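You operate a simulated robot arm through the tools that you are given. There is no shell and no other tool. Be economical: measure what you need, move in short steps, check, and stop when the job is done.

Carry out the task below with a simulated two-armed robot. There is one attempt and no reset: what you move stays moved.

## Task
Bin the cracked band on cleat 1, fit a new one and stow the green line there.
Fine: the small grey tub is the bin; use the card from the card tray and put it back in its bay.

The check looks at the end state, three seconds after you hand in, the way a careful person would. Anything else that was tipped, shoved, dropped, spilled or broken makes it a failure.

## Robot
Two 6-joint arms with fingered hands on one trunk, hanging from a carriage that runs on a gantry, over the field with the corners [-0.355, -1.473], [0.925, -1.473], [0.925, 0.827], [-0.355, 0.827] (x, y) and turns from -252 to 435 degrees about z. Base frame: it is fixed where the carriage stands at the start and does not move with it; the origin is on the floor, on the carriage's upright axis, x ahead of it, y to its left, z up. Readings come in m, degrees, newtons and seconds.
The left shoulder is at the start at [0.04, 0.152, 1.552], the right one opposite. With the tool pointing down near the work surface each hand reaches from about 0.12 to 0.7 m from the robot's upright axis, wherever it stands, measured 20 degrees to its own side. Places, roughly: cleat 1 of the stow board [0.5, -0.1, 0.9]; cracked band (5x4x2 cm) [0.2, 0.2, 0.9]; inside of the small grey tub [0.2, 0.2, 0.9]. Payload 4 kg a hand.
The tool frame of a hand sits at the grasp point between the pads (the TCP): z along the fingers, y along the line on which they close. The tips reach 0.03 m beyond it. The gripper opens to 0.104 m. The gripper's body begins 0.035 m behind the TCP. The gripper is a hand of 5 fingers: y runs from the thumb to the fingers, the wrist lies at [-0.015, -0.104, -0.178] in the tool frame.
Orientation is that of the tool frame in the base frame, as a unit quaternion [x, y, z, w]. With the fingers straight down and the wrist toward the robot, the tool's x, y and z point along [0, 1, 0], [1, 0, 0] and [0, 0, -1] of the base frame.

## Interface
- The arms move only by the tool play_rows. It takes "left_steps", "right_steps" or both (then of equal length, played together; a hand with none holds still); each is one flat list of numbers, 6 for each row, row after row: the shift along the base's x, y, z in units of 250 mm (1.0 is 250 mm), then the turn, a rotation vector about the base's x, y, z in units of 45 degrees (1.0 is 45 degrees). In form: [x, y, z, ax, ay, az, x, y, z, ax, ay, az, ...]. A call has 1 to 8 rows; each row is the pose to reach, as a shift and turn from the pose commanded when the call began. A call with a number of a shift or a turn outside -1 to 1 is refused whole. Each row takes 0.2 s and may step no farther than 0.05 m and 8.6 degrees from the row before; otherwise, the whole call is refused. A pose out of reach is approached as far as the arm can. The call stops where the force on the tool passes 40 N (or 10 N more than at its start, if that is more) or the arm is blocked; 0.2 s more then pass. In this call time passes only in rows, and 0.2 s behind the last. It gives the time, the measured TCP pose, the force on the tool (base axes), the opening and the grip force at its end, in the units of the frame above (readings bear some noise), with the torque about the TCP (base axes, N m) and any sound that the robot's microphone picked up, and new pictures: "pictures" is both (left out), scene, wrist or none (wrist: the cameras of the hands that moved).
- Cameras (640 x 400 px; columns grow to the right, rows downward): "scene" is now at [0.1985, 0.0409, 1.8152]; the picture's right is [0.72, -0.69, 0.00], its down [-0.64, -0.67, -0.36] and it looks along [0.25, 0.26, -0.93] (base axes); focal length 253 px, centre (320, 200). "left" rides on the left gripper at [-0.06, -0.083, -0.12] in its tool frame; the picture's right is [-0.79, -0.29, 0.54], its down [0.56, -0.71, 0.44] and it looks along [0.26, 0.65, 0.72] (tool axes); focal length 234 px, centre (320, 200). "right" rides on the right gripper at [0.06, -0.084, -0.12] in its tool frame; the picture's right is [-0.79, 0.29, -0.54], its down [-0.56, -0.71, 0.44] and it looks along [-0.26, 0.65, 0.72] (tool axes); focal length 234 px, centre (320, 200).
- lift_body(by): slides the trunk up (or, below 0, down) by that many m; the arms and the scene camera ride with it, the base frame stays. It gives what a move gives, with no picture.
- steer(legs): drives the robot by 1 to 6 legs, each [ahead, left, turn to the left] in m, m and degrees, along the robot's own axes; the way and the turn of a leg run together, so that a leg with both is an arc; at most 1.5 m and 180 degrees a leg. The arms and the cameras ride along, it lands a little off, and it stops where it bumps. It keeps to its track: a leg is cut to what the track allows. It gives what a move gives, and a new picture of the scene camera.
- move_fingers(index, middle, ring, little, thumb_bend, thumb_turn, hand): sets how far each is bent, from 0 (flat) to 1 (curled in); at 0.3 the hand is open as for a grip, at 0.7 the pads meet at the TCP. One left out holds its place. A second passes; each finger stops where it meets its share of the squeeze, and holds until it gets a number again. It is the only way to open and close the hand. It gives what a move gives, with no picture; readings hold the bend of each and the force on index, middle, ring, little, thumb and palm. thumb_turn goes from beside the hand (0) to across from the fingers (1), as for a grip.
- aim_head(pan, tilt): turns the head with the scene camera to pan (to the left, within 86 degrees either way) and tilt (down, from -29 to 69), counted from straight ahead of the robot. It gives what a move gives, and a new picture of the scene camera.
- measure_at(camera, pixels): for up to 12 pixels [column, row] of the newest picture of that camera ("zoom" is the newest enlarged one), the place [x, y, z] in the base frame of the surface seen there, good to about 0.003 m. The clock stands still meanwhile.
- zoom(camera, box): a new picture of the part [left, top, right, bottom] of that camera's present view, enlarged. The clock stands still meanwhile.
- finish_job(): hands the job in; it is judged then, once.

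Work in short steps. Measure before you move; look again where a grasp or a placing could have gone wrong, and mend it. You have 80 turns and 260 pictures in all, those below and enlarged ones among them. Open the grippers and draw the arms clear of the work before you hand the job in, unless the task says otherwise; then end with one line.

The tools are called after "Call:" as a command line: name --argument value ..., lists and objects as JSON in quotes. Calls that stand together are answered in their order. play_rows: Moves the arms, as the interface text tells. Its arguments: {"type":"object","properties":{"left_steps":{"type":"array","items":{"type":"number"}},"right_steps":{"type":"array","items":{"type":"number"}},"pictures":{"type":"string","enum":["both","scene","wrist","none"]}},"required":[]} The other tools are called the same way: lift_body (by) slides the trunk up or down; move_fingers (index, middle, ring, little, thumb_bend, thumb_turn, hand) moves the fingers one by one; steer (legs) drives the base; aim_head (pan, tilt) turns the head that bears the scene camera; measure_at (camera, pixels) gives the place of the surface under pixels of a picture; zoom (camera, box) takes an enlarged picture of a part of a camera's view; finish_job () hands the job in.

At the start:

```text
t: 0.0
left_eef_pos: [0.3746, 0.4117, 1.1599]
left_ee_rot: [0.707, 0.707, 0.0, 0.001]
left_ft_force: [-0.1, -0.1, 0.5]
left_wrist_torque: [0.02, -0.01, 0.01]
left_finger_gap: 0.1038
left_grasp_force: 0.1
left_shape: jaw
left_bend: [0.3, 0.3, 0.3, 0.3, 0.3, 0.97]
left_finger forces: [0.0, 0.0, 0.0, 0.0, 0.0, 0.0]
right_eef_pos: [0.6213, 0.0315, 1.0001]
right_ee_rot: [0.707, 0.707, 0.0, 0.0]
right_ft_force: [-0.2, 0.1, 0.0]
right_wrist_torque: [0.0, -0.02, -0.01]
right_finger_gap: 0.1036
right_grasp_force: 0.0
right_shape: jaw
right_bend: [0.3, 0.3, 0.3, 0.3, 0.3, 0.97]
right_finger forces: [0.0, 0.1, 0.0, 0.0, 0.1, 0.0]
trunk travel left (down, up): [-0.725, 0.075]
robot x, y, heading: [-0.0022, 0.0017, 0.0]
head pan, tilt: [46.2, 68.8]
```

scene: 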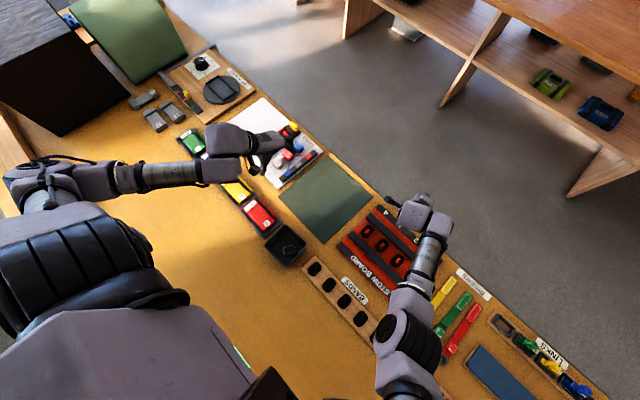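
right: 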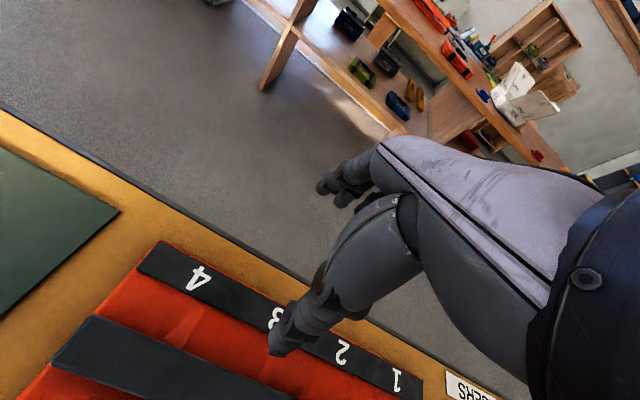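
left: 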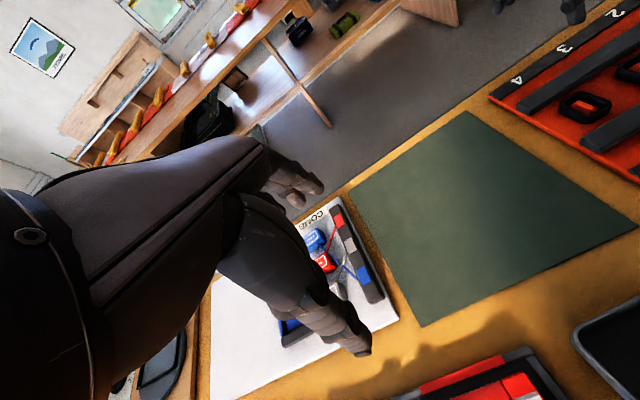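

The scene shows the stow board near (385,245), bands at (340,290), and card tray by (240,195). I'll zoom in on these regions.

Call:
zoom --camera "scene" --box '[240, 190, 480, 340]'

Call:
zoom --camera "scene" --box '[120, 40, 360, 190]'

Call:
zoom --camera "scene" --box '[400, 250, 640, 400]'

```text
2.67 times, centred on (360, 265) of scene
```

zoom: 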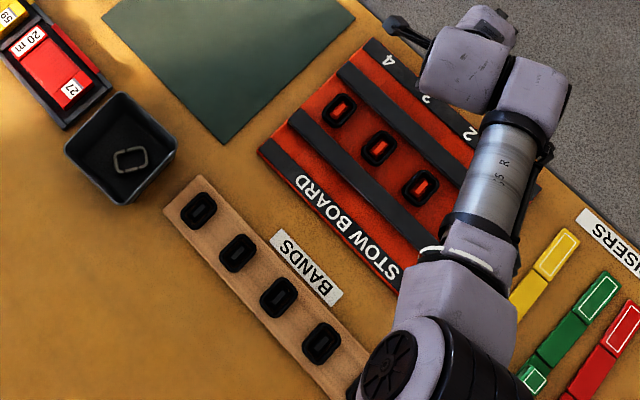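

```text
2.67 times, centred on (240, 115) of scene
```

zoom: 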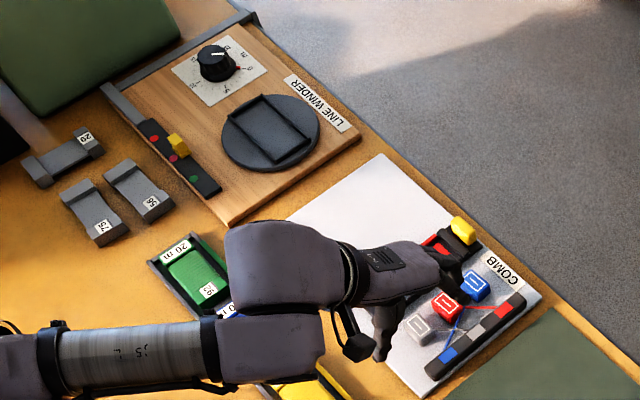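

```text
2.67 times, centred on (520, 325) of scene
```

zoom: 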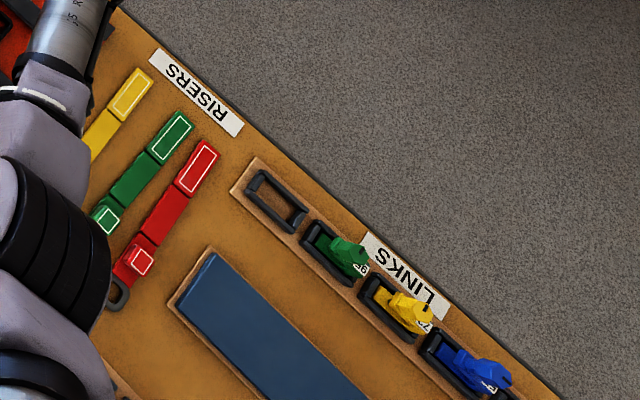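

The arms hide cleat 1 and part of the card tray. I'll lift both hands and draw them outward to clear the view.

Call:
play_rows --right_steps '[0, 0, 0.2, 0, 0, 0, 0, 0, 0.4, 0, 0, 0, 0, -0.2, 0.5, 0, 0, 0, -0.1, -0.4, 0.5, 0, 0, 0, -0.2, -0.55, 0.5, 0, 0, 0, -0.3, -0.7, 0.5, 0, 0, 0, -0.4, -0.85, 0.5, 0, 0, 0, -0.5, -1, 0.5, 0, 0, 0]' --left_steps '[0, 0, 0, 0, 0, 0, 0, 0, 0, 0, 0, 0, 0, 0.1, 0, 0, 0, 0, -0.1, 0.2, 0, 0, 0, 0, -0.2, 0.3, 0, 0, 0, 0, -0.3, 0.4, 0, 0, 0, 0, -0.4, 0.5, 0, 0, 0, 0, -0.5, 0.6, 0, 0, 0, 0]' --pictures "none"

Call:
aim_head --pan 0 --tilt 60

```text
refused: row 3 steps farther than a row can; nothing moved
```

```text
t: 1.1
left_eef_pos: [0.3746, 0.4128, 1.1589]
left_ee_rot: [0.706, 0.708, 0.0, 0.0]
left_ft_force: [-0.4, 0.0, 0.8]
left_wrist_torque: [-0.03, 0.0, -0.04]
left_finger_gap: 0.1034
left_grasp_force: 0.1
left_shape: jaw
left_bend: [0.3, 0.3, 0.3, 0.3, 0.3, 0.97]
left_finger forces: [0.1, 0.1, 0.0, 0.1, 0.1, 0.0]
right_eef_pos: [0.6214, 0.0314, 1.0]
right_ee_rot: [0.707, 0.707, -0.001, -0.001]
right_ft_force: [0.4, -0.3, 0.0]
right_wrist_torque: [0.01, 0.02, 0.02]
right_finger_gap: 0.1033
right_grasp_force: 0.0
right_shape: jaw
right_bend: [0.3, 0.3, 0.3, 0.3, 0.3, 0.97]
right_finger forces: [0.1, 0.0, 0.1, 0.1, 0.1, 0.0]
trunk travel left (down, up): [-0.725, 0.075]
robot x, y, heading: [-0.0026, -0.0031, -0.2]
head pan, tilt: [0.0, 60.0]
```

scene: 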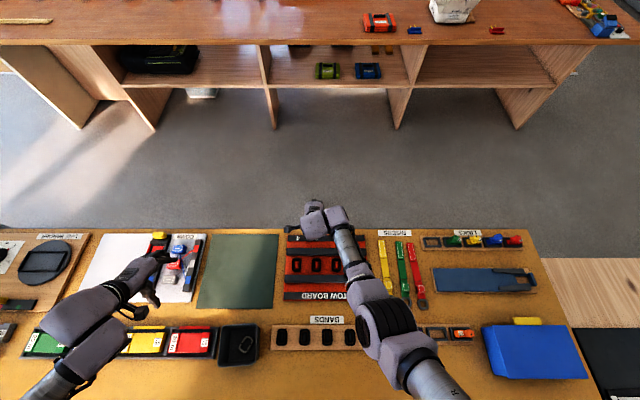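

The row step was too large; I'll use 0.2-unit steps. Also back the arms out of view.

Call:
play_rows --right_steps '[0, 0, 0.18, 0, 0, 0, 0, 0, 0.36, 0, 0, 0, 0, 0, 0.5, 0, 0, 0, -0.1, -0.16, 0.5, 0, 0, 0, -0.2, -0.32, 0.5, 0, 0, 0, -0.3, -0.48, 0.5, 0, 0, 0, -0.4, -0.64, 0.5, 0, 0, 0, -0.5, -0.8, 0.5, 0, 0, 0]' --left_steps '[0, 0, 0, 0, 0, 0, 0, 0, 0, 0, 0, 0, 0, 0.1, 0, 0, 0, 0, -0.1, 0.2, 0, 0, 0, 0, -0.2, 0.3, 0, 0, 0, 0, -0.3, 0.4, 0, 0, 0, 0, -0.4, 0.5, 0, 0, 0, 0, -0.5, 0.6, 0, 0, 0, 0]' --pictures "scene"

```text
t: 2.9
left_eef_pos: [0.2792, 0.543, 1.0536]
left_ee_rot: [0.707, 0.707, -0.003, -0.001]
left_ft_force: [-0.8, 1.0, 0.0]
left_wrist_torque: [-0.03, -0.05, 0.04]
left_finger_gap: 0.104
left_grasp_force: 0.0
left_shape: jaw
left_bend: [0.3, 0.3, 0.3, 0.3, 0.3, 0.97]
left_finger forces: [0.0, 0.1, 0.0, 0.0, 0.0, 0.0]
left hand out of reach, approached as far as the arm can: row 3, 4, 5, 6, 7, 8
right_eef_pos: [0.5258, -0.106, 1.0763]
right_ee_rot: [0.757, 0.653, -0.005, 0.01]
right_ft_force: [-0.6, -0.9, -0.5]
right_wrist_torque: [0.02, -0.06, 0.03]
right_finger_gap: 0.1039
right_grasp_force: 0.1
right_shape: jaw
right_bend: [0.3, 0.3, 0.3, 0.3, 0.3, 0.97]
right_finger forces: [0.0, 0.0, 0.1, 0.0, 0.0, 0.0]
right hand out of reach, approached as far as the arm can: row 4, 5, 6, 7, 8
trunk travel left (down, up): [-0.725, 0.075]
robot x, y, heading: [-0.0, -0.0014, -0.2]
head pan, tilt: [0.0, 60.0]
```

scene: 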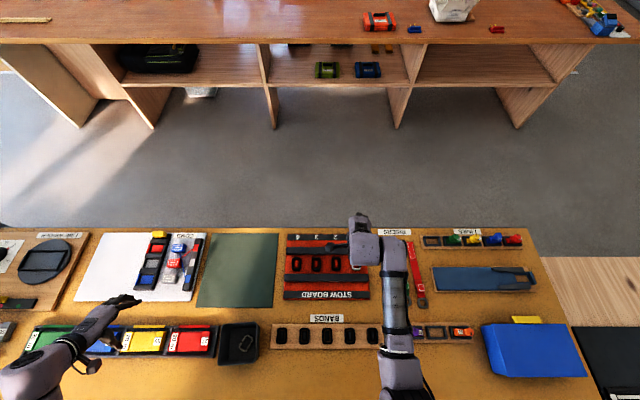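

The right arm still hides the board's right side. Backing the carriage away 0.3 m should uncover it; hands at z>1.05 are above everything near.

Call:
steer --legs '[[-0.32, 0, 0]]'

Call:
aim_head --pan 0 --tilt 45

```text
t: 5.1
left_eef_pos: [-0.0373, 0.544, 1.0554]
left_ee_rot: [0.708, 0.706, -0.001, -0.001]
left_ft_force: [-0.2, -0.6, -0.4]
left_wrist_torque: [0.0, 0.0, 0.02]
left_finger_gap: 0.1039
left_grasp_force: 0.0
left_shape: jaw
left_bend: [0.3, 0.3, 0.3, 0.3, 0.3, 0.97]
left_finger forces: [0.0, 0.0, 0.0, 0.0, 0.1, 0.1]
right_eef_pos: [0.2097, -0.1059, 1.0785]
right_ee_rot: [0.758, 0.652, -0.003, 0.011]
right_ft_force: [0.4, 0.0, 0.7]
right_wrist_torque: [0.0, 0.03, 0.0]
right_finger_gap: 0.1039
right_grasp_force: 0.1
right_shape: jaw
right_bend: [0.3, 0.3, 0.3, 0.3, 0.3, 0.97]
right_finger forces: [0.1, 0.0, 0.0, 0.0, 0.0, 0.0]
trunk travel left (down, up): [-0.725, 0.075]
robot x, y, heading: [-0.3189, -0.0051, -0.1]
head pan, tilt: [0.0, 60.0]
```

scene: 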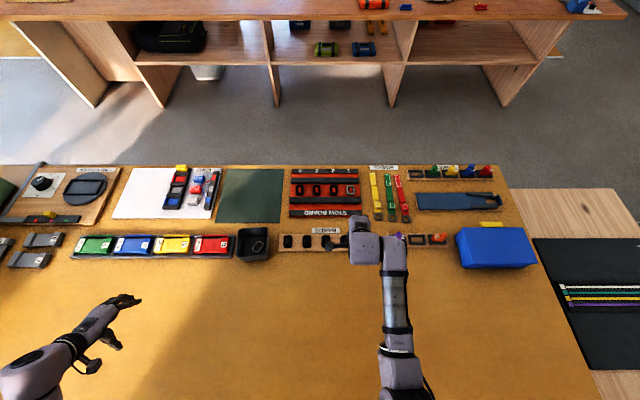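

```text
t: 5.8
left_eef_pos: [-0.0372, 0.5441, 1.0539]
left_ee_rot: [0.708, 0.706, -0.001, -0.001]
left_ft_force: [-0.4, -0.2, 0.0]
left_wrist_torque: [0.03, 0.02, -0.02]
left_finger_gap: 0.104
left_grasp_force: 0.0
left_shape: jaw
left_bend: [0.3, 0.3, 0.3, 0.3, 0.3, 0.97]
left_finger forces: [0.0, 0.1, 0.0, 0.1, 0.0, 0.0]
right_eef_pos: [0.2114, -0.1067, 1.0788]
right_ee_rot: [0.758, 0.652, -0.003, 0.012]
right_ft_force: [0.2, -0.7, -0.5]
right_wrist_torque: [-0.01, 0.02, 0.0]
right_finger_gap: 0.1039
right_grasp_force: 0.0
right_shape: jaw
right_bend: [0.3, 0.3, 0.3, 0.3, 0.3, 0.97]
right_finger forces: [0.0, 0.0, 0.1, 0.0, 0.0, 0.0]
trunk travel left (down, up): [-0.725, 0.075]
robot x, y, heading: [-0.3215, -0.0011, -0.3]
head pan, tilt: [0.0, 45.0]
```

scene: 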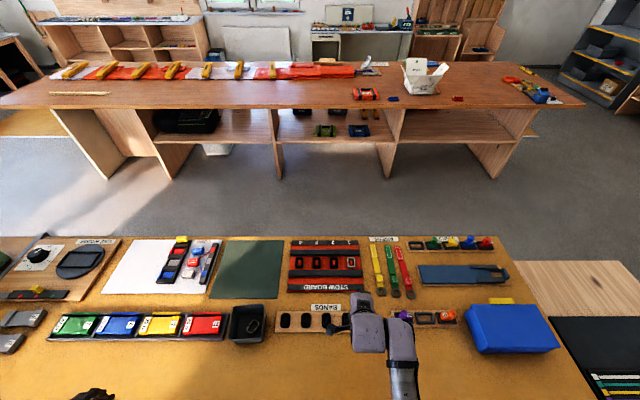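

The board with cleats 4–1 is now clear. Zooming on the board, card tray and comb area.

Call:
zoom --camera "scene" --box '[220, 225, 420, 350]'

Call:
zoom --camera "scene" --box '[40, 225, 240, 350]'

Call:
zoom --camera "scene" --box '[360, 225, 640, 400]'

```text
3.20 times, centred on (320, 288) of scene
```

zoom: 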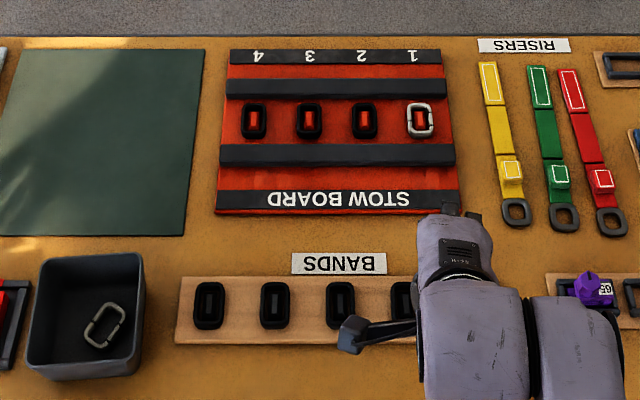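

```text
3.20 times, centred on (140, 288) of scene
```

zoom: 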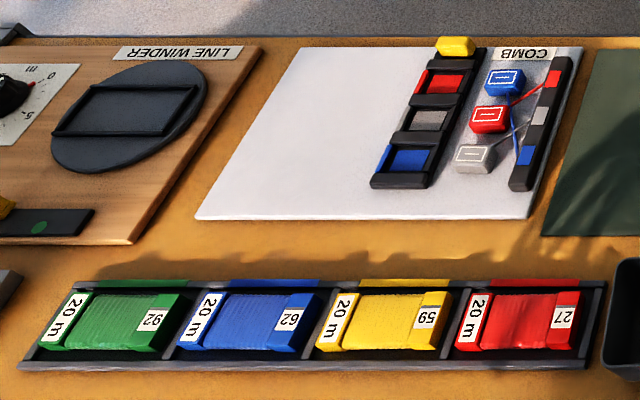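

```text
2.29 times, centred on (500, 312) of scene
```

zoom: 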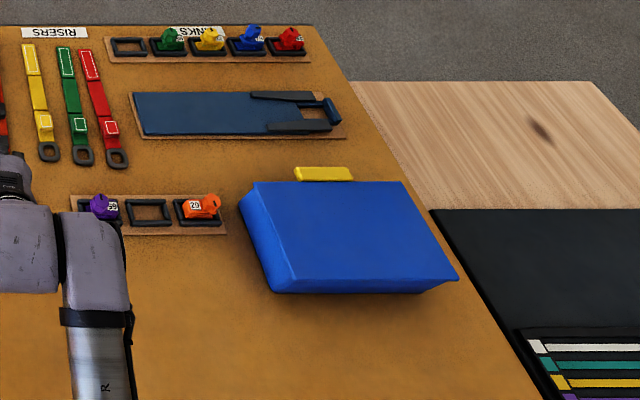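

Cleat 1 carries a pale grey cracked band; the tub already holds one. I'll look at the rest of the room for other trays or green lines.

Call:
aim_head --pan -55 --tilt 50

Call:
zoom --camera "scene" --box '[160, 100, 480, 300]'

Call:
aim_head --pan 50 --tilt 50

Call:
zoom --camera "scene" --box '[160, 140, 480, 340]'

```text
t: 7.1
left_eef_pos: [-0.0369, 0.5434, 1.0548]
left_ee_rot: [0.707, 0.707, -0.001, -0.001]
left_ft_force: [-0.2, 0.0, -1.6]
left_wrist_torque: [-0.03, -0.01, 0.01]
left_finger_gap: 0.1038
left_grasp_force: 0.0
left_shape: jaw
left_bend: [0.3, 0.3, 0.3, 0.3, 0.3, 0.97]
left_finger forces: [0.0, 0.0, 0.0, 0.0, 0.1, 0.0]
right_eef_pos: [0.2102, -0.1065, 1.0792]
right_ee_rot: [0.758, 0.652, -0.002, 0.011]
right_ft_force: [-1.4, -0.4, 0.8]
right_wrist_torque: [-0.01, 0.03, -0.02]
right_finger_gap: 0.104
right_grasp_force: 0.1
right_shape: jaw
right_bend: [0.3, 0.3, 0.3, 0.3, 0.3, 0.97]
right_finger forces: [0.0, 0.0, 0.0, 0.0, 0.0, 0.0]
trunk travel left (down, up): [-0.725, 0.075]
robot x, y, heading: [-0.3192, 0.0029, 0.3]
head pan, tilt: [-55.0, 50.0]
```

scene: 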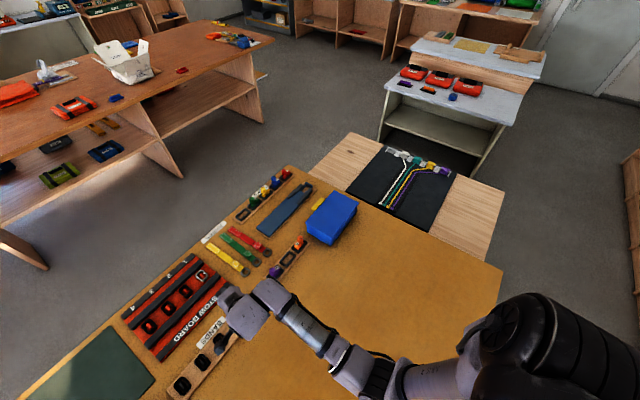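

```text
2.00 times, centred on (320, 200) of scene
```

zoom: 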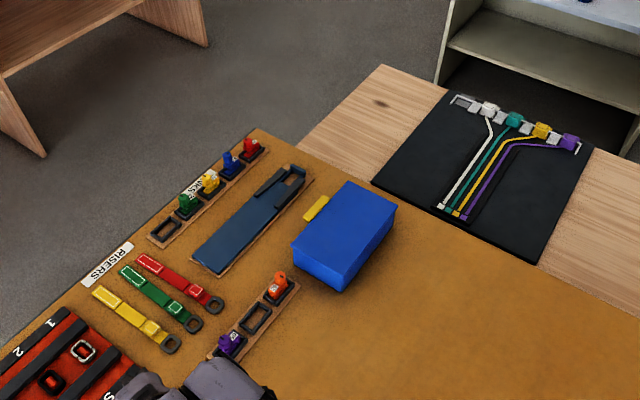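

```text
t: 8.9
left_eef_pos: [-0.0361, 0.543, 1.055]
left_ee_rot: [0.708, 0.706, -0.001, -0.001]
left_ft_force: [0.4, 0.0, 0.3]
left_wrist_torque: [0.01, 0.0, 0.0]
left_finger_gap: 0.1042
left_grasp_force: 0.0
left_shape: jaw
left_bend: [0.3, 0.3, 0.3, 0.3, 0.3, 0.97]
left_finger forces: [0.0, 0.1, 0.0, 0.0, 0.1, 0.1]
right_eef_pos: [0.2104, -0.1074, 1.0785]
right_ee_rot: [0.758, 0.653, -0.003, 0.01]
right_ft_force: [-0.9, 0.6, -0.7]
right_wrist_torque: [-0.03, 0.04, 0.04]
right_finger_gap: 0.1043
right_grasp_force: 0.1
right_shape: jaw
right_bend: [0.3, 0.3, 0.3, 0.3, 0.3, 0.97]
right_finger forces: [0.0, 0.0, 0.1, 0.1, 0.0, 0.1]
trunk travel left (down, up): [-0.725, 0.075]
robot x, y, heading: [-0.3203, -0.0007, -0.3]
head pan, tilt: [50.0, 50.0]
```

scene: 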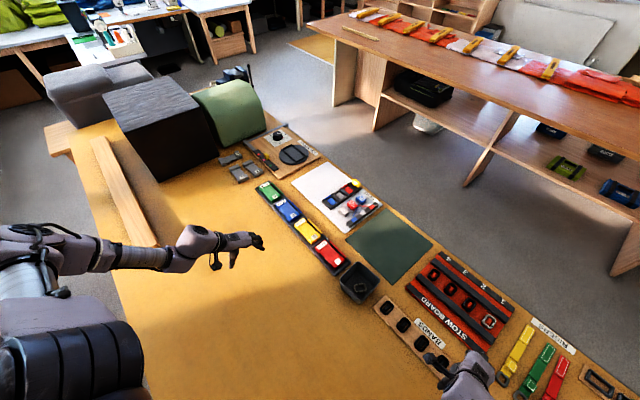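

```text
2.00 times, centred on (320, 240) of scene
```

zoom: 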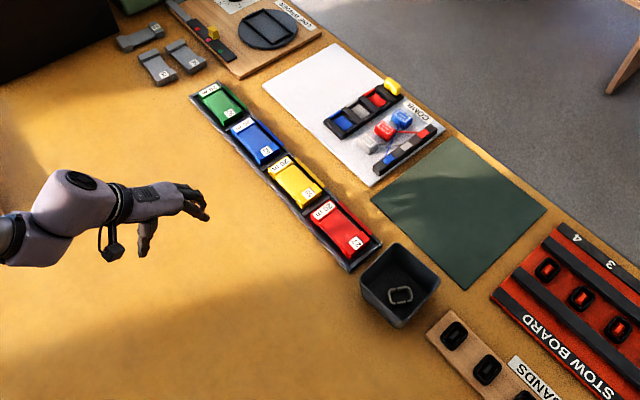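

The card tray is the four-card tray; the green card is the farthest left. Now aim at the board and measure band, cleat, spare bands, tub, and green card.

Call:
aim_head --pan 0 --tilt 50

Call:
zoom --camera "scene" --box '[270, 190, 380, 300]'

```text
t: 10.1
left_eef_pos: [-0.0364, 0.5436, 1.0547]
left_ee_rot: [0.708, 0.707, -0.001, -0.001]
left_ft_force: [0.4, 0.0, 1.0]
left_wrist_torque: [0.02, 0.01, 0.05]
left_finger_gap: 0.1039
left_grasp_force: 0.1
left_shape: jaw
left_bend: [0.3, 0.3, 0.3, 0.3, 0.3, 0.97]
left_finger forces: [0.1, 0.0, 0.0, 0.0, 0.0, 0.0]
right_eef_pos: [0.2108, -0.1056, 1.0781]
right_ee_rot: [0.758, 0.652, -0.002, 0.011]
right_ft_force: [0.0, -1.1, -0.4]
right_wrist_torque: [-0.01, 0.01, 0.0]
right_finger_gap: 0.1042
right_grasp_force: 0.2
right_shape: jaw
right_bend: [0.3, 0.3, 0.3, 0.3, 0.3, 0.97]
right_finger forces: [0.0, 0.0, 0.0, 0.0, 0.1, 0.1]
trunk travel left (down, up): [-0.725, 0.075]
robot x, y, heading: [-0.3157, -0.0011, 0.2]
head pan, tilt: [0.0, 50.0]
```

scene: 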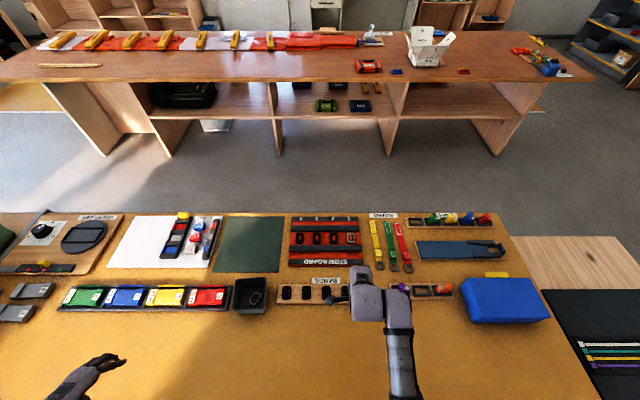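

```text
3.64 times, centred on (325, 245) of scene
```

zoom: 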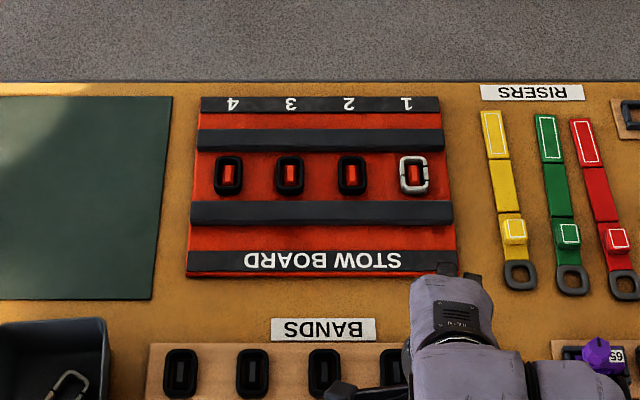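

Measuring the board and band geometry in the zoom, then the tray and tub in the scene picture.

Call:
measure_at --camera "zoom" --pixels '[[414, 174], [414, 156], [414, 191], [401, 174], [427, 174], [350, 174], [350, 143], [350, 212], [320, 175], [382, 190], [180, 372], [250, 372]]'

Call:
measure_at --camera "scene" --pixels '[[84, 298], [70, 298], [98, 298], [84, 290], [84, 307], [84, 287], [252, 296], [240, 280], [263, 280], [250, 312], [286, 292], [307, 292]]'

Call:
zoom --camera "scene" --box '[50, 270, 130, 320]'

```text
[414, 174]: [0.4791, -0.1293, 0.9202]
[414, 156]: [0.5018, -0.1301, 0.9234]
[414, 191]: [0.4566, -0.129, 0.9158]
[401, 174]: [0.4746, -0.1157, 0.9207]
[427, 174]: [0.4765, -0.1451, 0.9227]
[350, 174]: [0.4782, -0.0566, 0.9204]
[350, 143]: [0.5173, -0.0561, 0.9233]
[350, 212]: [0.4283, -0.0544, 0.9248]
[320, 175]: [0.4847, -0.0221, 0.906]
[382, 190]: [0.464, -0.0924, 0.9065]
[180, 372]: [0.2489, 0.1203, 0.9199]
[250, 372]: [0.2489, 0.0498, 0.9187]
```

```text
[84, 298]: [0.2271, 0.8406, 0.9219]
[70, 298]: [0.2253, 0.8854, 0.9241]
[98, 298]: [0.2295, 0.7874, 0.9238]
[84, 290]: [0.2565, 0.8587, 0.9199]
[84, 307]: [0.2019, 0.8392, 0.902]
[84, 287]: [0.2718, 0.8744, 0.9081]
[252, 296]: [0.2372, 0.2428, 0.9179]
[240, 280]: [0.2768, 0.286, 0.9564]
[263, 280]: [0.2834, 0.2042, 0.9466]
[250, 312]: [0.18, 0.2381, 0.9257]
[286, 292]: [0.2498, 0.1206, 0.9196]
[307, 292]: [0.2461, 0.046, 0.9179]
```

```text
8.00 times, centred on (90, 295) of scene
```

zoom: 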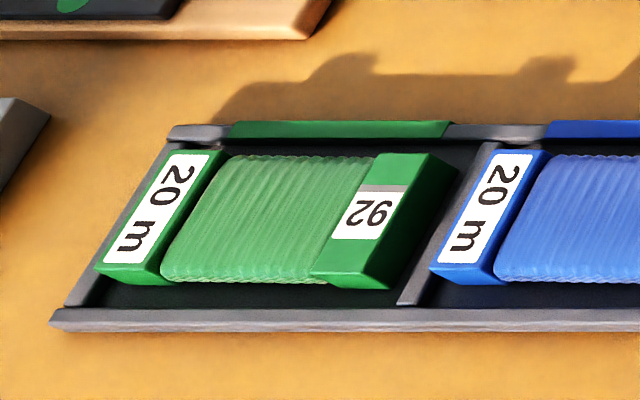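

Band centre ≈(0.479,-0.130), top 0.922, with rails tight in x, so I plan to pinch it across y with the unused fingers kept out. I'll inspect the right hand's geometry.

Call:
move_fingers --hand "right" --ring 0 --little 0 --index 0.45 --middle 0.45 --thumb_bend 0.45

Call:
zoom --camera "right" --box '[0, 0, 640, 400]'

Call:
zoom --camera "scene" --box '[310, 240, 470, 340]'

```text
t: 11.1
left_eef_pos: [-0.0367, 0.5439, 1.0545]
left_ee_rot: [0.708, 0.706, -0.001, -0.001]
left_ft_force: [-0.4, 0.6, -0.6]
left_wrist_torque: [-0.01, -0.03, 0.02]
left_finger_gap: 0.1036
left_grasp_force: 0.0
left_shape: jaw
left_bend: [0.3, 0.3, 0.3, 0.3, 0.3, 0.97]
left_finger forces: [0.1, 0.0, 0.0, 0.0, 0.0, 0.1]
right_eef_pos: [0.2112, -0.1061, 1.0786]
right_ee_rot: [0.758, 0.653, -0.004, 0.011]
right_ft_force: [0.4, 0.5, -0.7]
right_wrist_torque: [0.01, 0.0, 0.01]
right_finger_gap: 0.0659
right_grasp_force: 0.1
right_shape: fingers
right_bend: [0.45, 0.45, 0.0, 0.0, 0.45, 0.97]
right_finger forces: [0.0, 0.1, 0.1, 0.0, 0.1, 0.1]
trunk travel left (down, up): [-0.725, 0.075]
robot x, y, heading: [-0.3205, -0.0033, -0.3]
head pan, tilt: [0.0, 50.0]
```

```text
1.00 times, centred on (320, 200) of right (not enlarged: the box is as wide or as high as the picture)
```

zoom: 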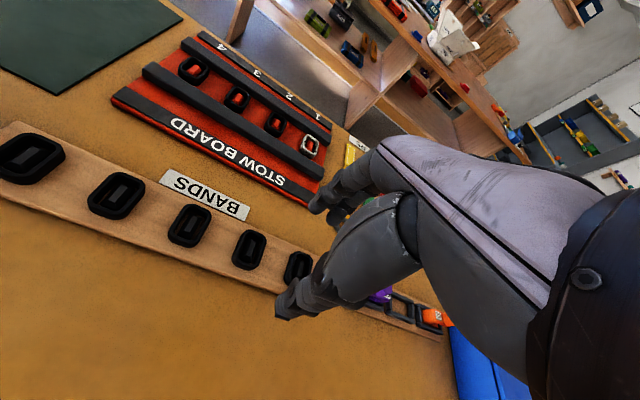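

```text
4.00 times, centred on (390, 290) of scene
```

zoom: 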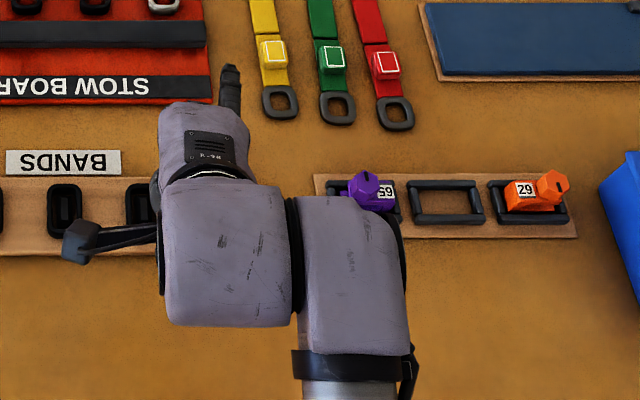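

I'll measure the fingertip positions with the right camera (index tip ≈(318,205), thumb tip ≈(290,305)) to know where the fingers lie relative to the TCP.

Call:
measure_at --camera "right" --pixels '[[316, 206], [335, 190], [350, 178], [338, 215], [280, 312], [290, 290], [300, 308], [315, 270], [370, 205], [355, 240]]'

Call:
zoom --camera "right" --box '[250, 140, 410, 340]'

```text
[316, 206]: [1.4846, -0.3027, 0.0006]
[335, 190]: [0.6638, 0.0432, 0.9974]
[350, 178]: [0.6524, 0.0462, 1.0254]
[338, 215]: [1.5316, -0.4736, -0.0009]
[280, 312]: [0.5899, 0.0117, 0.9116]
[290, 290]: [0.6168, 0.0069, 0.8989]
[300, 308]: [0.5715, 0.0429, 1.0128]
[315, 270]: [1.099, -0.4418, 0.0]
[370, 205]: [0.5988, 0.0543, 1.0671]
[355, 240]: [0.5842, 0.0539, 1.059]
```

```text
2.00 times, centred on (330, 240) of right
```

zoom: 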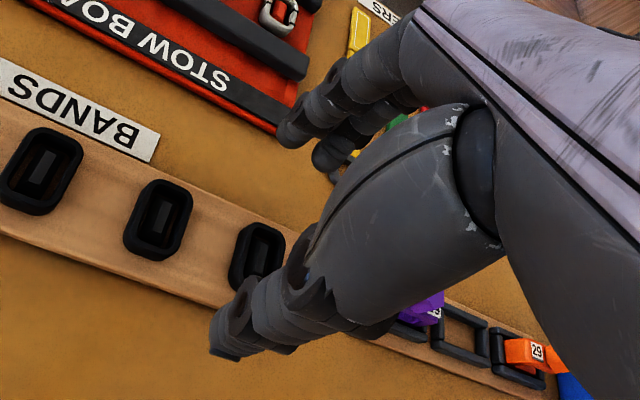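

Those readings used the stale wrist picture; I'll measure on the new zoom: index tip (290,135), middle tip (328,158), thumb tip (225,345).

Call:
measure_at --camera "zoom" --pixels '[[288, 135], [295, 120], [325, 158], [335, 148], [224, 345], [225, 320], [245, 340], [270, 320], [335, 85], [345, 135]]'

```text
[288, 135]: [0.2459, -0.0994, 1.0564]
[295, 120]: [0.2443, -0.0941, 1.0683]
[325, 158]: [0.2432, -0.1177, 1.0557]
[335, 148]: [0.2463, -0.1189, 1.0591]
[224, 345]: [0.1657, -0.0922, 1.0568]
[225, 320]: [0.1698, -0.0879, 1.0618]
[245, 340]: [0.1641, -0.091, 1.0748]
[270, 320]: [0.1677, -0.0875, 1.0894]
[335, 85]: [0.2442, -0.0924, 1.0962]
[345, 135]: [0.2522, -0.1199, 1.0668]
```

Index and middle sit at tool x ≈ ±0.01 with the thumb opposite. Checking where the flat ring/little tips are via the scene camera.

Call:
zoom --camera "scene" --box '[310, 240, 470, 340]'

Call:
measure_at --camera "zoom" --pixels '[[230, 72], [230, 85], [230, 98], [75, 232], [70, 250]]'

```text
4.00 times, centred on (390, 290) of scene
```

zoom: 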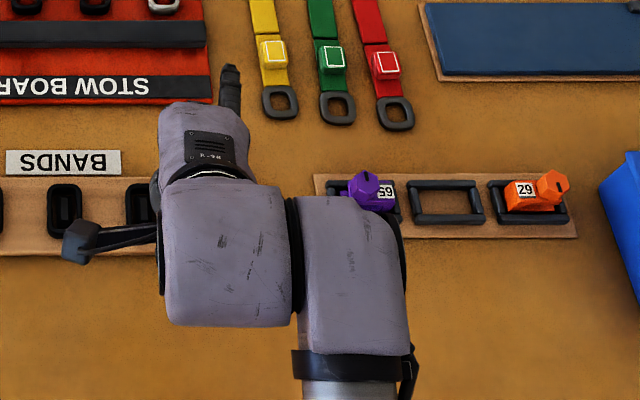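

```text
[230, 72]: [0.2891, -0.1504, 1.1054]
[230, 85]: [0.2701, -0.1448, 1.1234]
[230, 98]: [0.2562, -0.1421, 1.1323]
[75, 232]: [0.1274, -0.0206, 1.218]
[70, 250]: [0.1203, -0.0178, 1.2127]
```

Flat tips stay 3 cm above the TCP, so the pinch with index+middle+thumb works. I'll check the blue box height before driving to a 45° heading.

Call:
measure_at --camera "scene" --pixels '[[500, 298], [470, 282], [540, 310], [330, 292], [352, 292], [432, 290], [20, 200], [495, 274]]'

Call:
steer --legs '[[0.347, -0.342, 0], [0, 0, 45]]'

```text
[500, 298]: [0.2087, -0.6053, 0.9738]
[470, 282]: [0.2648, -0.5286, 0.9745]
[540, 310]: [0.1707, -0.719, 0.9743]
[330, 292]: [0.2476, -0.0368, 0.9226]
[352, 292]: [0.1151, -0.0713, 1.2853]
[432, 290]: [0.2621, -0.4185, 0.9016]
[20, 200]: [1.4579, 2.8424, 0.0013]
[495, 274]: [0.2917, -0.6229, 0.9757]
```

```text
t: 16.0
left_eef_pos: [-0.148, 0.2435, 1.0537]
left_ee_rot: [0.388, 0.921, -0.001, 0.0]
left_ft_force: [-1.1, -0.8, -0.2]
left_wrist_torque: [0.02, 0.01, 0.02]
left_finger_gap: 0.1038
left_grasp_force: 0.2
left_shape: jaw
left_bend: [0.3, 0.3, 0.3, 0.3, 0.3, 0.97]
left_finger forces: [0.1, 0.0, 0.0, 0.0, 0.0, 0.0]
right_eef_pos: [0.4831, -0.0475, 1.0787]
right_ee_rot: [0.456, 0.89, 0.001, 0.011]
right_ft_force: [0.4, -0.3, -0.3]
right_wrist_torque: [0.0, -0.01, 0.03]
right_finger_gap: 0.0657
right_grasp_force: 0.1
right_shape: fingers
right_bend: [0.45, 0.45, 0.0, 0.0, 0.45, 0.97]
right_finger forces: [0.0, 0.1, 0.1, 0.0, 0.0, 0.1]
trunk travel left (down, up): [-0.725, 0.075]
robot x, y, heading: [0.0291, -0.3437, 44.3]
head pan, tilt: [0.0, 50.0]
```

scene: 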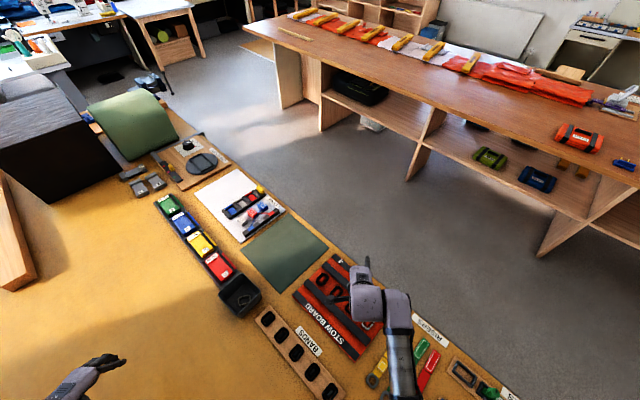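

Right hand hovers at (0.483,-0.048,1.079), yaw 36° of the required 90°. Rotating about z and moving above the band.

Call:
play_rows --right_steps '[0, -0.06, 0, 0, 0, 0.18, 0, -0.12, 0, 0, 0, 0.36, 0, -0.18, 0, 0, 0, 0.54, 0, -0.24, 0, 0, 0, 0.72, 0, -0.3, 0, 0, 0, 0.9]' --pictures "none"

```text
t: 17.2
left_eef_pos: [-0.1471, 0.2447, 1.0549]
left_ee_rot: [0.389, 0.921, -0.002, 0.0]
left_ft_force: [-1.4, -0.1, -0.3]
left_wrist_torque: [0.03, -0.01, 0.03]
left_finger_gap: 0.104
left_grasp_force: 0.0
left_shape: jaw
left_bend: [0.3, 0.3, 0.3, 0.3, 0.3, 0.97]
left_finger forces: [0.1, 0.1, 0.0, 0.0, 0.1, 0.1]
right_eef_pos: [0.4835, -0.0471, 1.0786]
right_ee_rot: [0.456, 0.89, 0.001, 0.012]
right_ft_force: [-0.1, -0.3, 0.4]
right_wrist_torque: [0.01, 0.0, -0.02]
right_finger_gap: 0.0657
right_grasp_force: 0.2
right_shape: fingers
right_bend: [0.45, 0.45, 0.0, 0.0, 0.45, 0.97]
right_finger forces: [0.0, 0.0, 0.0, 0.0, 0.1, 0.0]
right hand out of reach, approached as far as the arm can: row 1, 2, 3, 4, 5
trunk travel left (down, up): [-0.725, 0.075]
robot x, y, heading: [0.0279, -0.3441, 44.3]
head pan, tilt: [0.0, 50.0]
```

The commanded pose up high is unreachable, probably because of arm fold; lowering should bring it into reach. Move down in small steps and read.

Call:
play_rows --right_steps '[0, 0, -0.15, 0, 0, 0, 0, 0, -0.3, 0, 0, 0]' --pictures "none"

```text
t: 17.8
left_eef_pos: [-0.1484, 0.2443, 1.0545]
left_ee_rot: [0.389, 0.921, -0.002, -0.001]
left_ft_force: [-0.1, 0.0, -0.4]
left_wrist_torque: [0.0, -0.01, -0.02]
left_finger_gap: 0.1039
left_grasp_force: 0.0
left_shape: jaw
left_bend: [0.3, 0.3, 0.3, 0.3, 0.3, 0.97]
left_finger forces: [0.0, 0.0, 0.1, 0.0, 0.0, 0.0]
right_eef_pos: [0.4821, -0.0458, 1.0029]
right_ee_rot: [0.455, 0.891, 0.002, 0.011]
right_ft_force: [0.5, 0.2, 0.3]
right_wrist_torque: [-0.04, -0.03, -0.01]
right_finger_gap: 0.0657
right_grasp_force: 0.1
right_shape: fingers
right_bend: [0.45, 0.45, 0.0, 0.0, 0.45, 0.97]
right_finger forces: [0.0, 0.0, 0.1, 0.0, 0.0, 0.0]
trunk travel left (down, up): [-0.725, 0.075]
robot x, y, heading: [0.0301, -0.3421, 44.2]
head pan, tilt: [0.0, 50.0]
```

It went down 7.5 cm cleanly, so commanded = attained. Now rotate and shift in y at this height (tips 0.973, above all).

Call:
play_rows --right_steps '[0, -0.06, 0, 0, 0, 0.18, 0, -0.12, 0, 0, 0, 0.36, 0, -0.18, 0, 0, 0, 0.54, 0, -0.24, 0, 0, 0, 0.72, 0, -0.3, 0, 0, 0, 0.9]' --pictures "none"

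```text
t: 19.0
left_eef_pos: [-0.1478, 0.2447, 1.0556]
left_ee_rot: [0.388, 0.922, -0.002, 0.0]
left_ft_force: [-0.2, -0.2, 1.0]
left_wrist_torque: [0.05, 0.02, 0.05]
left_finger_gap: 0.1039
left_grasp_force: 0.1
left_shape: jaw
left_bend: [0.3, 0.3, 0.3, 0.3, 0.3, 0.97]
left_finger forces: [0.0, 0.0, 0.0, 0.0, 0.0, 0.0]
right_eef_pos: [0.4704, -0.0358, 0.9983]
right_ee_rot: [0.423, 0.906, 0.0, 0.019]
right_ft_force: [0.2, 0.3, -0.1]
right_wrist_torque: [0.0, -0.01, 0.03]
right_finger_gap: 0.0656
right_grasp_force: 0.0
right_shape: fingers
right_bend: [0.45, 0.45, 0.0, 0.0, 0.45, 0.97]
right_finger forces: [0.1, 0.0, 0.1, 0.0, 0.0, 0.1]
right hand out of reach, approached as far as the arm can: row 1, 2, 3, 4, 5
trunk travel left (down, up): [-0.725, 0.075]
robot x, y, heading: [0.0299, -0.344, 44.1]
head pan, tilt: [0.0, 50.0]
```

Rotation or the −y shift is blocked. I'll test the translation alone first to find which.

Call:
play_rows --right_steps '[0, -0.12, 0, 0, 0, 0, 0, -0.24, 0, 0, 0, 0]' --pictures "none"

Call:
play_rows --right_steps '[0, 0, 0, 0, 0, 0.18, 0, 0, 0, 0, 0, 0.36]' --pictures "scene"

```text
t: 19.6
left_eef_pos: [-0.1475, 0.2445, 1.0548]
left_ee_rot: [0.388, 0.922, -0.002, 0.0]
left_ft_force: [0.1, 0.6, 0.6]
left_wrist_torque: [-0.03, 0.0, 0.01]
left_finger_gap: 0.1039
left_grasp_force: 0.1
left_shape: jaw
left_bend: [0.3, 0.3, 0.3, 0.3, 0.3, 0.97]
left_finger forces: [0.1, 0.0, 0.0, 0.0, 0.1, 0.0]
right_eef_pos: [0.4549, -0.0804, 0.9922]
right_ee_rot: [0.434, 0.901, -0.002, 0.028]
right_ft_force: [0.1, 0.6, 0.3]
right_wrist_torque: [0.02, 0.0, -0.02]
right_finger_gap: 0.0655
right_grasp_force: 0.1
right_shape: fingers
right_bend: [0.45, 0.45, 0.0, 0.0, 0.45, 0.97]
right_finger forces: [0.0, 0.0, 0.0, 0.0, 0.1, 0.1]
right hand out of reach, approached as far as the arm can: row 1, 2
trunk travel left (down, up): [-0.725, 0.075]
robot x, y, heading: [0.0269, -0.3422, 44.5]
head pan, tilt: [0.0, 50.0]
```

```text
t: 20.2
left_eef_pos: [-0.1484, 0.2454, 1.0544]
left_ee_rot: [0.389, 0.921, -0.001, -0.001]
left_ft_force: [0.6, 0.5, -0.4]
left_wrist_torque: [-0.01, 0.03, -0.01]
left_finger_gap: 0.104
left_grasp_force: 0.0
left_shape: jaw
left_bend: [0.3, 0.3, 0.3, 0.3, 0.3, 0.97]
left_finger forces: [0.0, 0.0, 0.0, 0.0, 0.0, 0.0]
right_eef_pos: [0.4552, -0.0796, 0.9916]
right_ee_rot: [0.433, 0.901, -0.002, 0.028]
right_ft_force: [-0.1, -0.3, 0.3]
right_wrist_torque: [0.01, 0.0, 0.04]
right_finger_gap: 0.0656
right_grasp_force: 0.0
right_shape: fingers
right_bend: [0.45, 0.45, 0.0, 0.0, 0.45, 0.97]
right_finger forces: [0.0, 0.1, 0.0, 0.0, 0.0, 0.0]
right hand out of reach, approached as far as the arm can: row 1, 2
trunk travel left (down, up): [-0.725, 0.075]
robot x, y, heading: [0.0332, -0.3378, 44.2]
head pan, tilt: [0.0, 50.0]
```

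scene: 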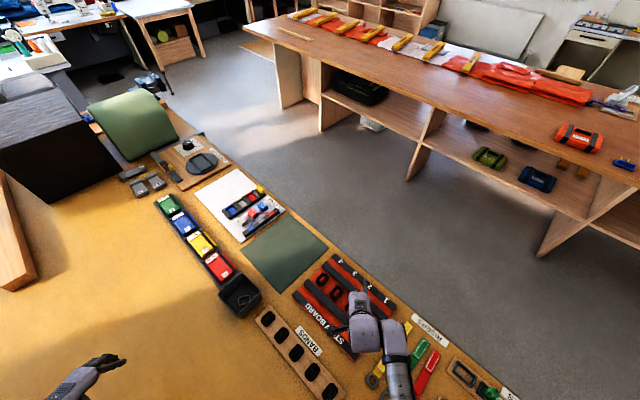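

Positive yaw relative to the robot is the limit. I'll raise the hand and instead turn the whole robot to ~98°, standing right of the board, so the same arm pose yields closing along y.

Call:
play_rows --right_steps '[0, 0, 0.15, 0, 0, 0, 0, 0, 0.25, 0, 0, 0]' --pictures "none"

Call:
steer --legs '[[0, 0, 54], [-0.338, -0.365, 0]]'

```text
t: 20.8
left_eef_pos: [-0.1468, 0.2447, 1.0547]
left_ee_rot: [0.389, 0.921, -0.001, -0.001]
left_ft_force: [0.6, 0.4, 0.3]
left_wrist_torque: [-0.01, 0.01, 0.0]
left_finger_gap: 0.104
left_grasp_force: 0.0
left_shape: jaw
left_bend: [0.3, 0.3, 0.3, 0.3, 0.3, 0.97]
left_finger forces: [0.1, 0.0, 0.1, 0.1, 0.0, 0.0]
right_eef_pos: [0.4685, -0.0762, 1.0349]
right_ee_rot: [0.449, 0.893, 0.0, 0.025]
right_ft_force: [-0.4, 1.1, 0.2]
right_wrist_torque: [-0.02, 0.02, 0.03]
right_finger_gap: 0.0657
right_grasp_force: 0.1
right_shape: fingers
right_bend: [0.45, 0.45, 0.0, 0.0, 0.45, 0.97]
right_finger forces: [0.0, 0.1, 0.0, 0.0, 0.0, 0.0]
right hand out of reach, approached as far as the arm can: row 1, 2
trunk travel left (down, up): [-0.725, 0.075]
robot x, y, heading: [0.0326, -0.3421, 44.3]
head pan, tilt: [0.0, 50.0]
```

```text
t: 26.2
left_eef_pos: [-0.1421, -0.4228, 1.0544]
left_ee_rot: [-0.07, 0.998, -0.002, -0.001]
left_ft_force: [0.7, -0.2, -0.6]
left_wrist_torque: [0.05, 0.0, 0.03]
left_finger_gap: 0.1038
left_grasp_force: 0.0
left_shape: jaw
left_bend: [0.3, 0.3, 0.3, 0.3, 0.3, 0.97]
left_finger forces: [0.0, 0.0, 0.0, 0.0, 0.0, 0.0]
right_eef_pos: [0.4802, -0.1146, 1.0349]
right_ee_rot: [-0.005, 1.0, 0.012, 0.023]
right_ft_force: [-0.4, -0.1, -0.1]
right_wrist_torque: [0.0, 0.0, 0.01]
right_finger_gap: 0.0655
right_grasp_force: 0.1
right_shape: fingers
right_bend: [0.45, 0.45, 0.0, 0.0, 0.45, 0.97]
right_finger forces: [0.1, 0.0, 0.0, 0.1, 0.0, 0.1]
trunk travel left (down, up): [-0.725, 0.075]
robot x, y, heading: [0.4346, -0.6259, 98.3]
head pan, tilt: [0.0, 50.0]
```

scene: 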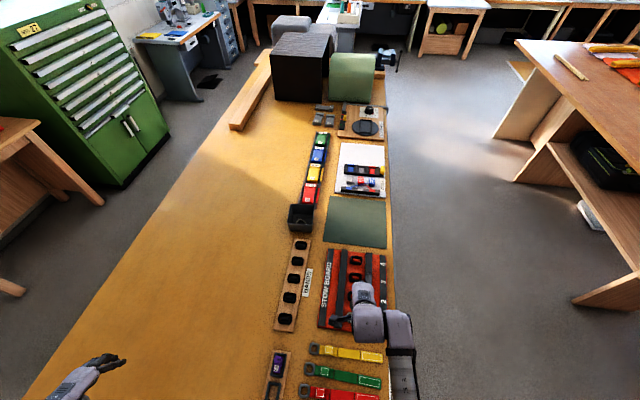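

Orientation is now as wanted (closing along y). Moving to (0.479,-0.130,0.965) with small tilt correction, and checking by the wrist camera.

Call:
play_rows --right_steps '[0, -0.06, -0.14, -0.03, 0.058, -0.013, 0, -0.062, -0.28, -0.03, 0.058, -0.013]' --pictures "both"

Call:
zoom --camera "right" --box '[220, 120, 420, 320]'

```text
t: 26.8
left_eef_pos: [-0.1411, -0.4235, 1.0545]
left_ee_rot: [-0.07, 0.998, -0.002, 0.0]
left_ft_force: [0.1, -0.6, 0.4]
left_wrist_torque: [-0.01, -0.02, -0.03]
left_finger_gap: 0.1039
left_grasp_force: 0.0
left_shape: jaw
left_bend: [0.3, 0.3, 0.3, 0.3, 0.3, 0.97]
left_finger forces: [0.1, 0.0, 0.0, 0.0, 0.0, 0.0]
right_eef_pos: [0.472, -0.1331, 0.9627]
right_ee_rot: [0.003, 1.0, 0.002, 0.002]
right_ft_force: [-0.2, 0.7, -0.3]
right_wrist_torque: [0.02, 0.01, 0.02]
right_finger_gap: 0.0655
right_grasp_force: 0.1
right_shape: fingers
right_bend: [0.45, 0.45, 0.0, 0.0, 0.45, 0.97]
right_finger forces: [0.0, 0.0, 0.0, 0.0, 0.0, 0.0]
right hand out of reach, approached as far as the arm can: row 1, 2
trunk travel left (down, up): [-0.725, 0.075]
robot x, y, heading: [0.4377, -0.6235, 98.4]
head pan, tilt: [0.0, 50.0]
```

scene: 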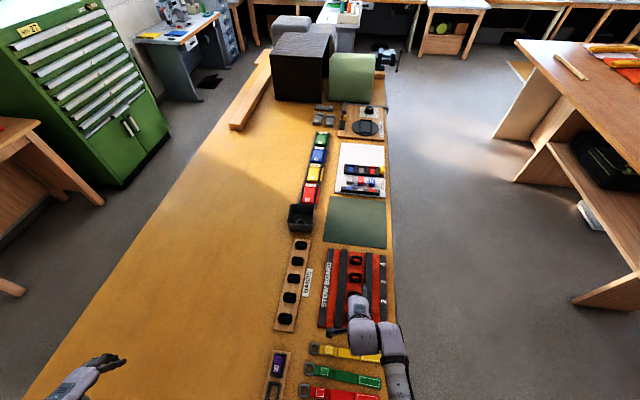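
right: 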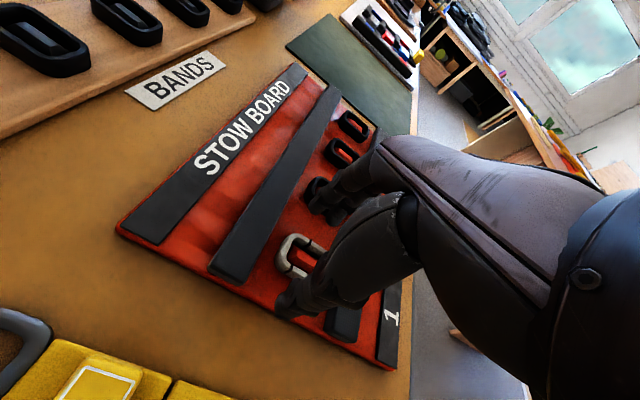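

```text
2.00 times, centred on (320, 220) of right
```

zoom: 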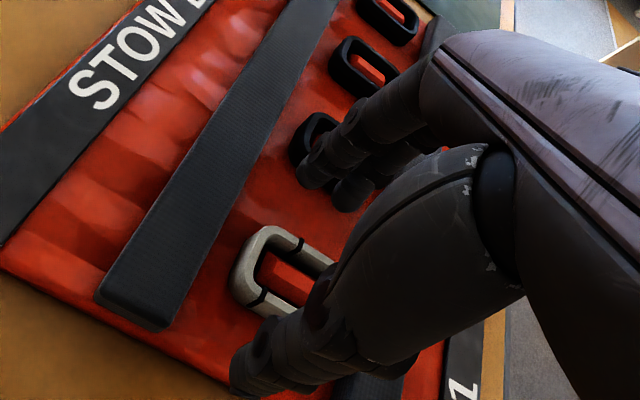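

Fingers straddle the band well. Measuring the band on this zoom and then deciding the fine shift.

Call:
measure_at --camera "zoom" --pixels '[[240, 280], [268, 233], [325, 258], [290, 250], [250, 296], [288, 285], [165, 290], [318, 130], [305, 165], [290, 310]]'

```text
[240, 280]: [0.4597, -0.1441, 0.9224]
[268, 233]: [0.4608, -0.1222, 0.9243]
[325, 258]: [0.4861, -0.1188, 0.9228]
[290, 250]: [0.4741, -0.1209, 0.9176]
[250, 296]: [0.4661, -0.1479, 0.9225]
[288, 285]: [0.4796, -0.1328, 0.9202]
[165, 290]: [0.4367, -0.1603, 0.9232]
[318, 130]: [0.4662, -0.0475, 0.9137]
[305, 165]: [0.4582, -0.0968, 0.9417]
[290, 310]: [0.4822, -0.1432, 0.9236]
```

Band centre ≈(0.479,-0.132). Descend to TCP z 0.940 with +6 mm in x.

Call:
play_rows --right_steps '[0.024, 0.005, 0, 0, 0, 0, 0.024, 0.005, -0.05, 0, 0, 0, 0.024, 0.005, -0.09, 0, 0, 0]' --pictures "wrist"

```text
t: 27.6
left_eef_pos: [-0.1434, -0.4228, 1.0546]
left_ee_rot: [-0.07, 0.998, -0.002, 0.0]
left_ft_force: [-0.7, 0.1, 0.5]
left_wrist_torque: [-0.03, 0.03, 0.0]
left_finger_gap: 0.1041
left_grasp_force: 0.1
left_shape: jaw
left_bend: [0.3, 0.3, 0.3, 0.3, 0.3, 0.97]
left_finger forces: [0.0, 0.0, 0.1, 0.0, 0.0, 0.1]
right_eef_pos: [0.4771, -0.1284, 0.9428]
right_ee_rot: [0.003, 1.0, 0.004, 0.003]
right_ft_force: [-0.6, 0.3, 9.7]
right_wrist_torque: [0.36, -0.12, -0.01]
right_finger_gap: 0.0657
right_grasp_force: 5.0
right_shape: fingers
right_bend: [0.45, 0.45, 0.0, 0.0, 0.45, 0.97]
right_finger forces: [0.0, 10.0, 0.0, 0.0, 0.0, 0.0]
right hand out of reach, approached as far as the arm can: row 1, 2
trunk travel left (down, up): [-0.725, 0.075]
robot x, y, heading: [0.4345, -0.6247, 98.2]
head pan, tilt: [0.0, 50.0]
```

right: 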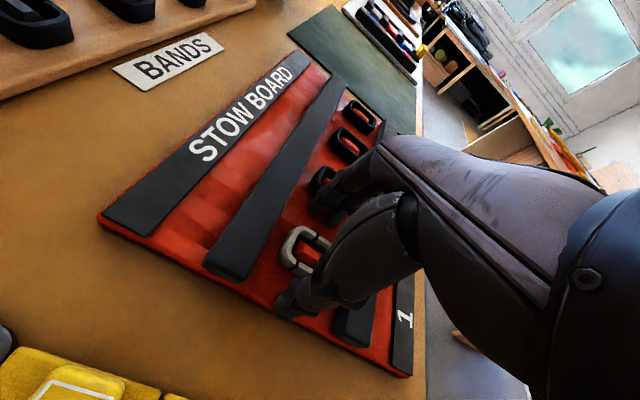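

Middle finger feels 10 N – it seems to rest on the far rail (or band 2). Looking closely.

Call:
zoom --camera "right" --box '[260, 140, 400, 240]'

Call:
zoom --camera "scene" --box '[310, 230, 410, 350]'

```text
4.00 times, centred on (330, 190) of right
```

zoom: 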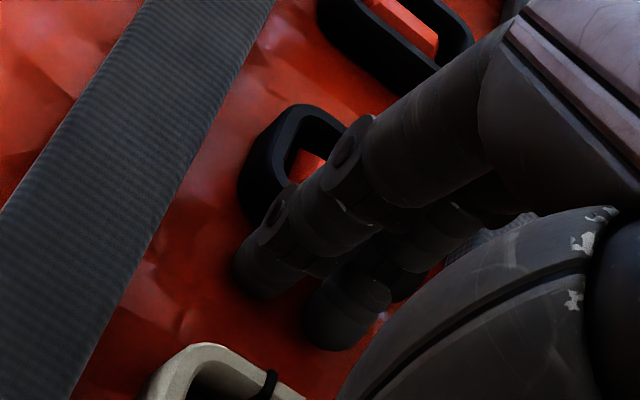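

```text
3.33 times, centred on (360, 290) of scene
```

zoom: 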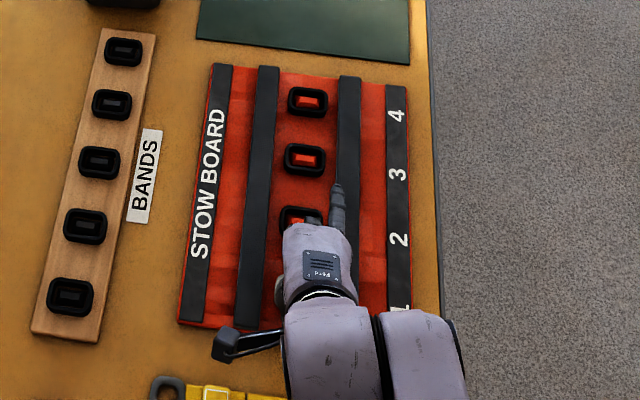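

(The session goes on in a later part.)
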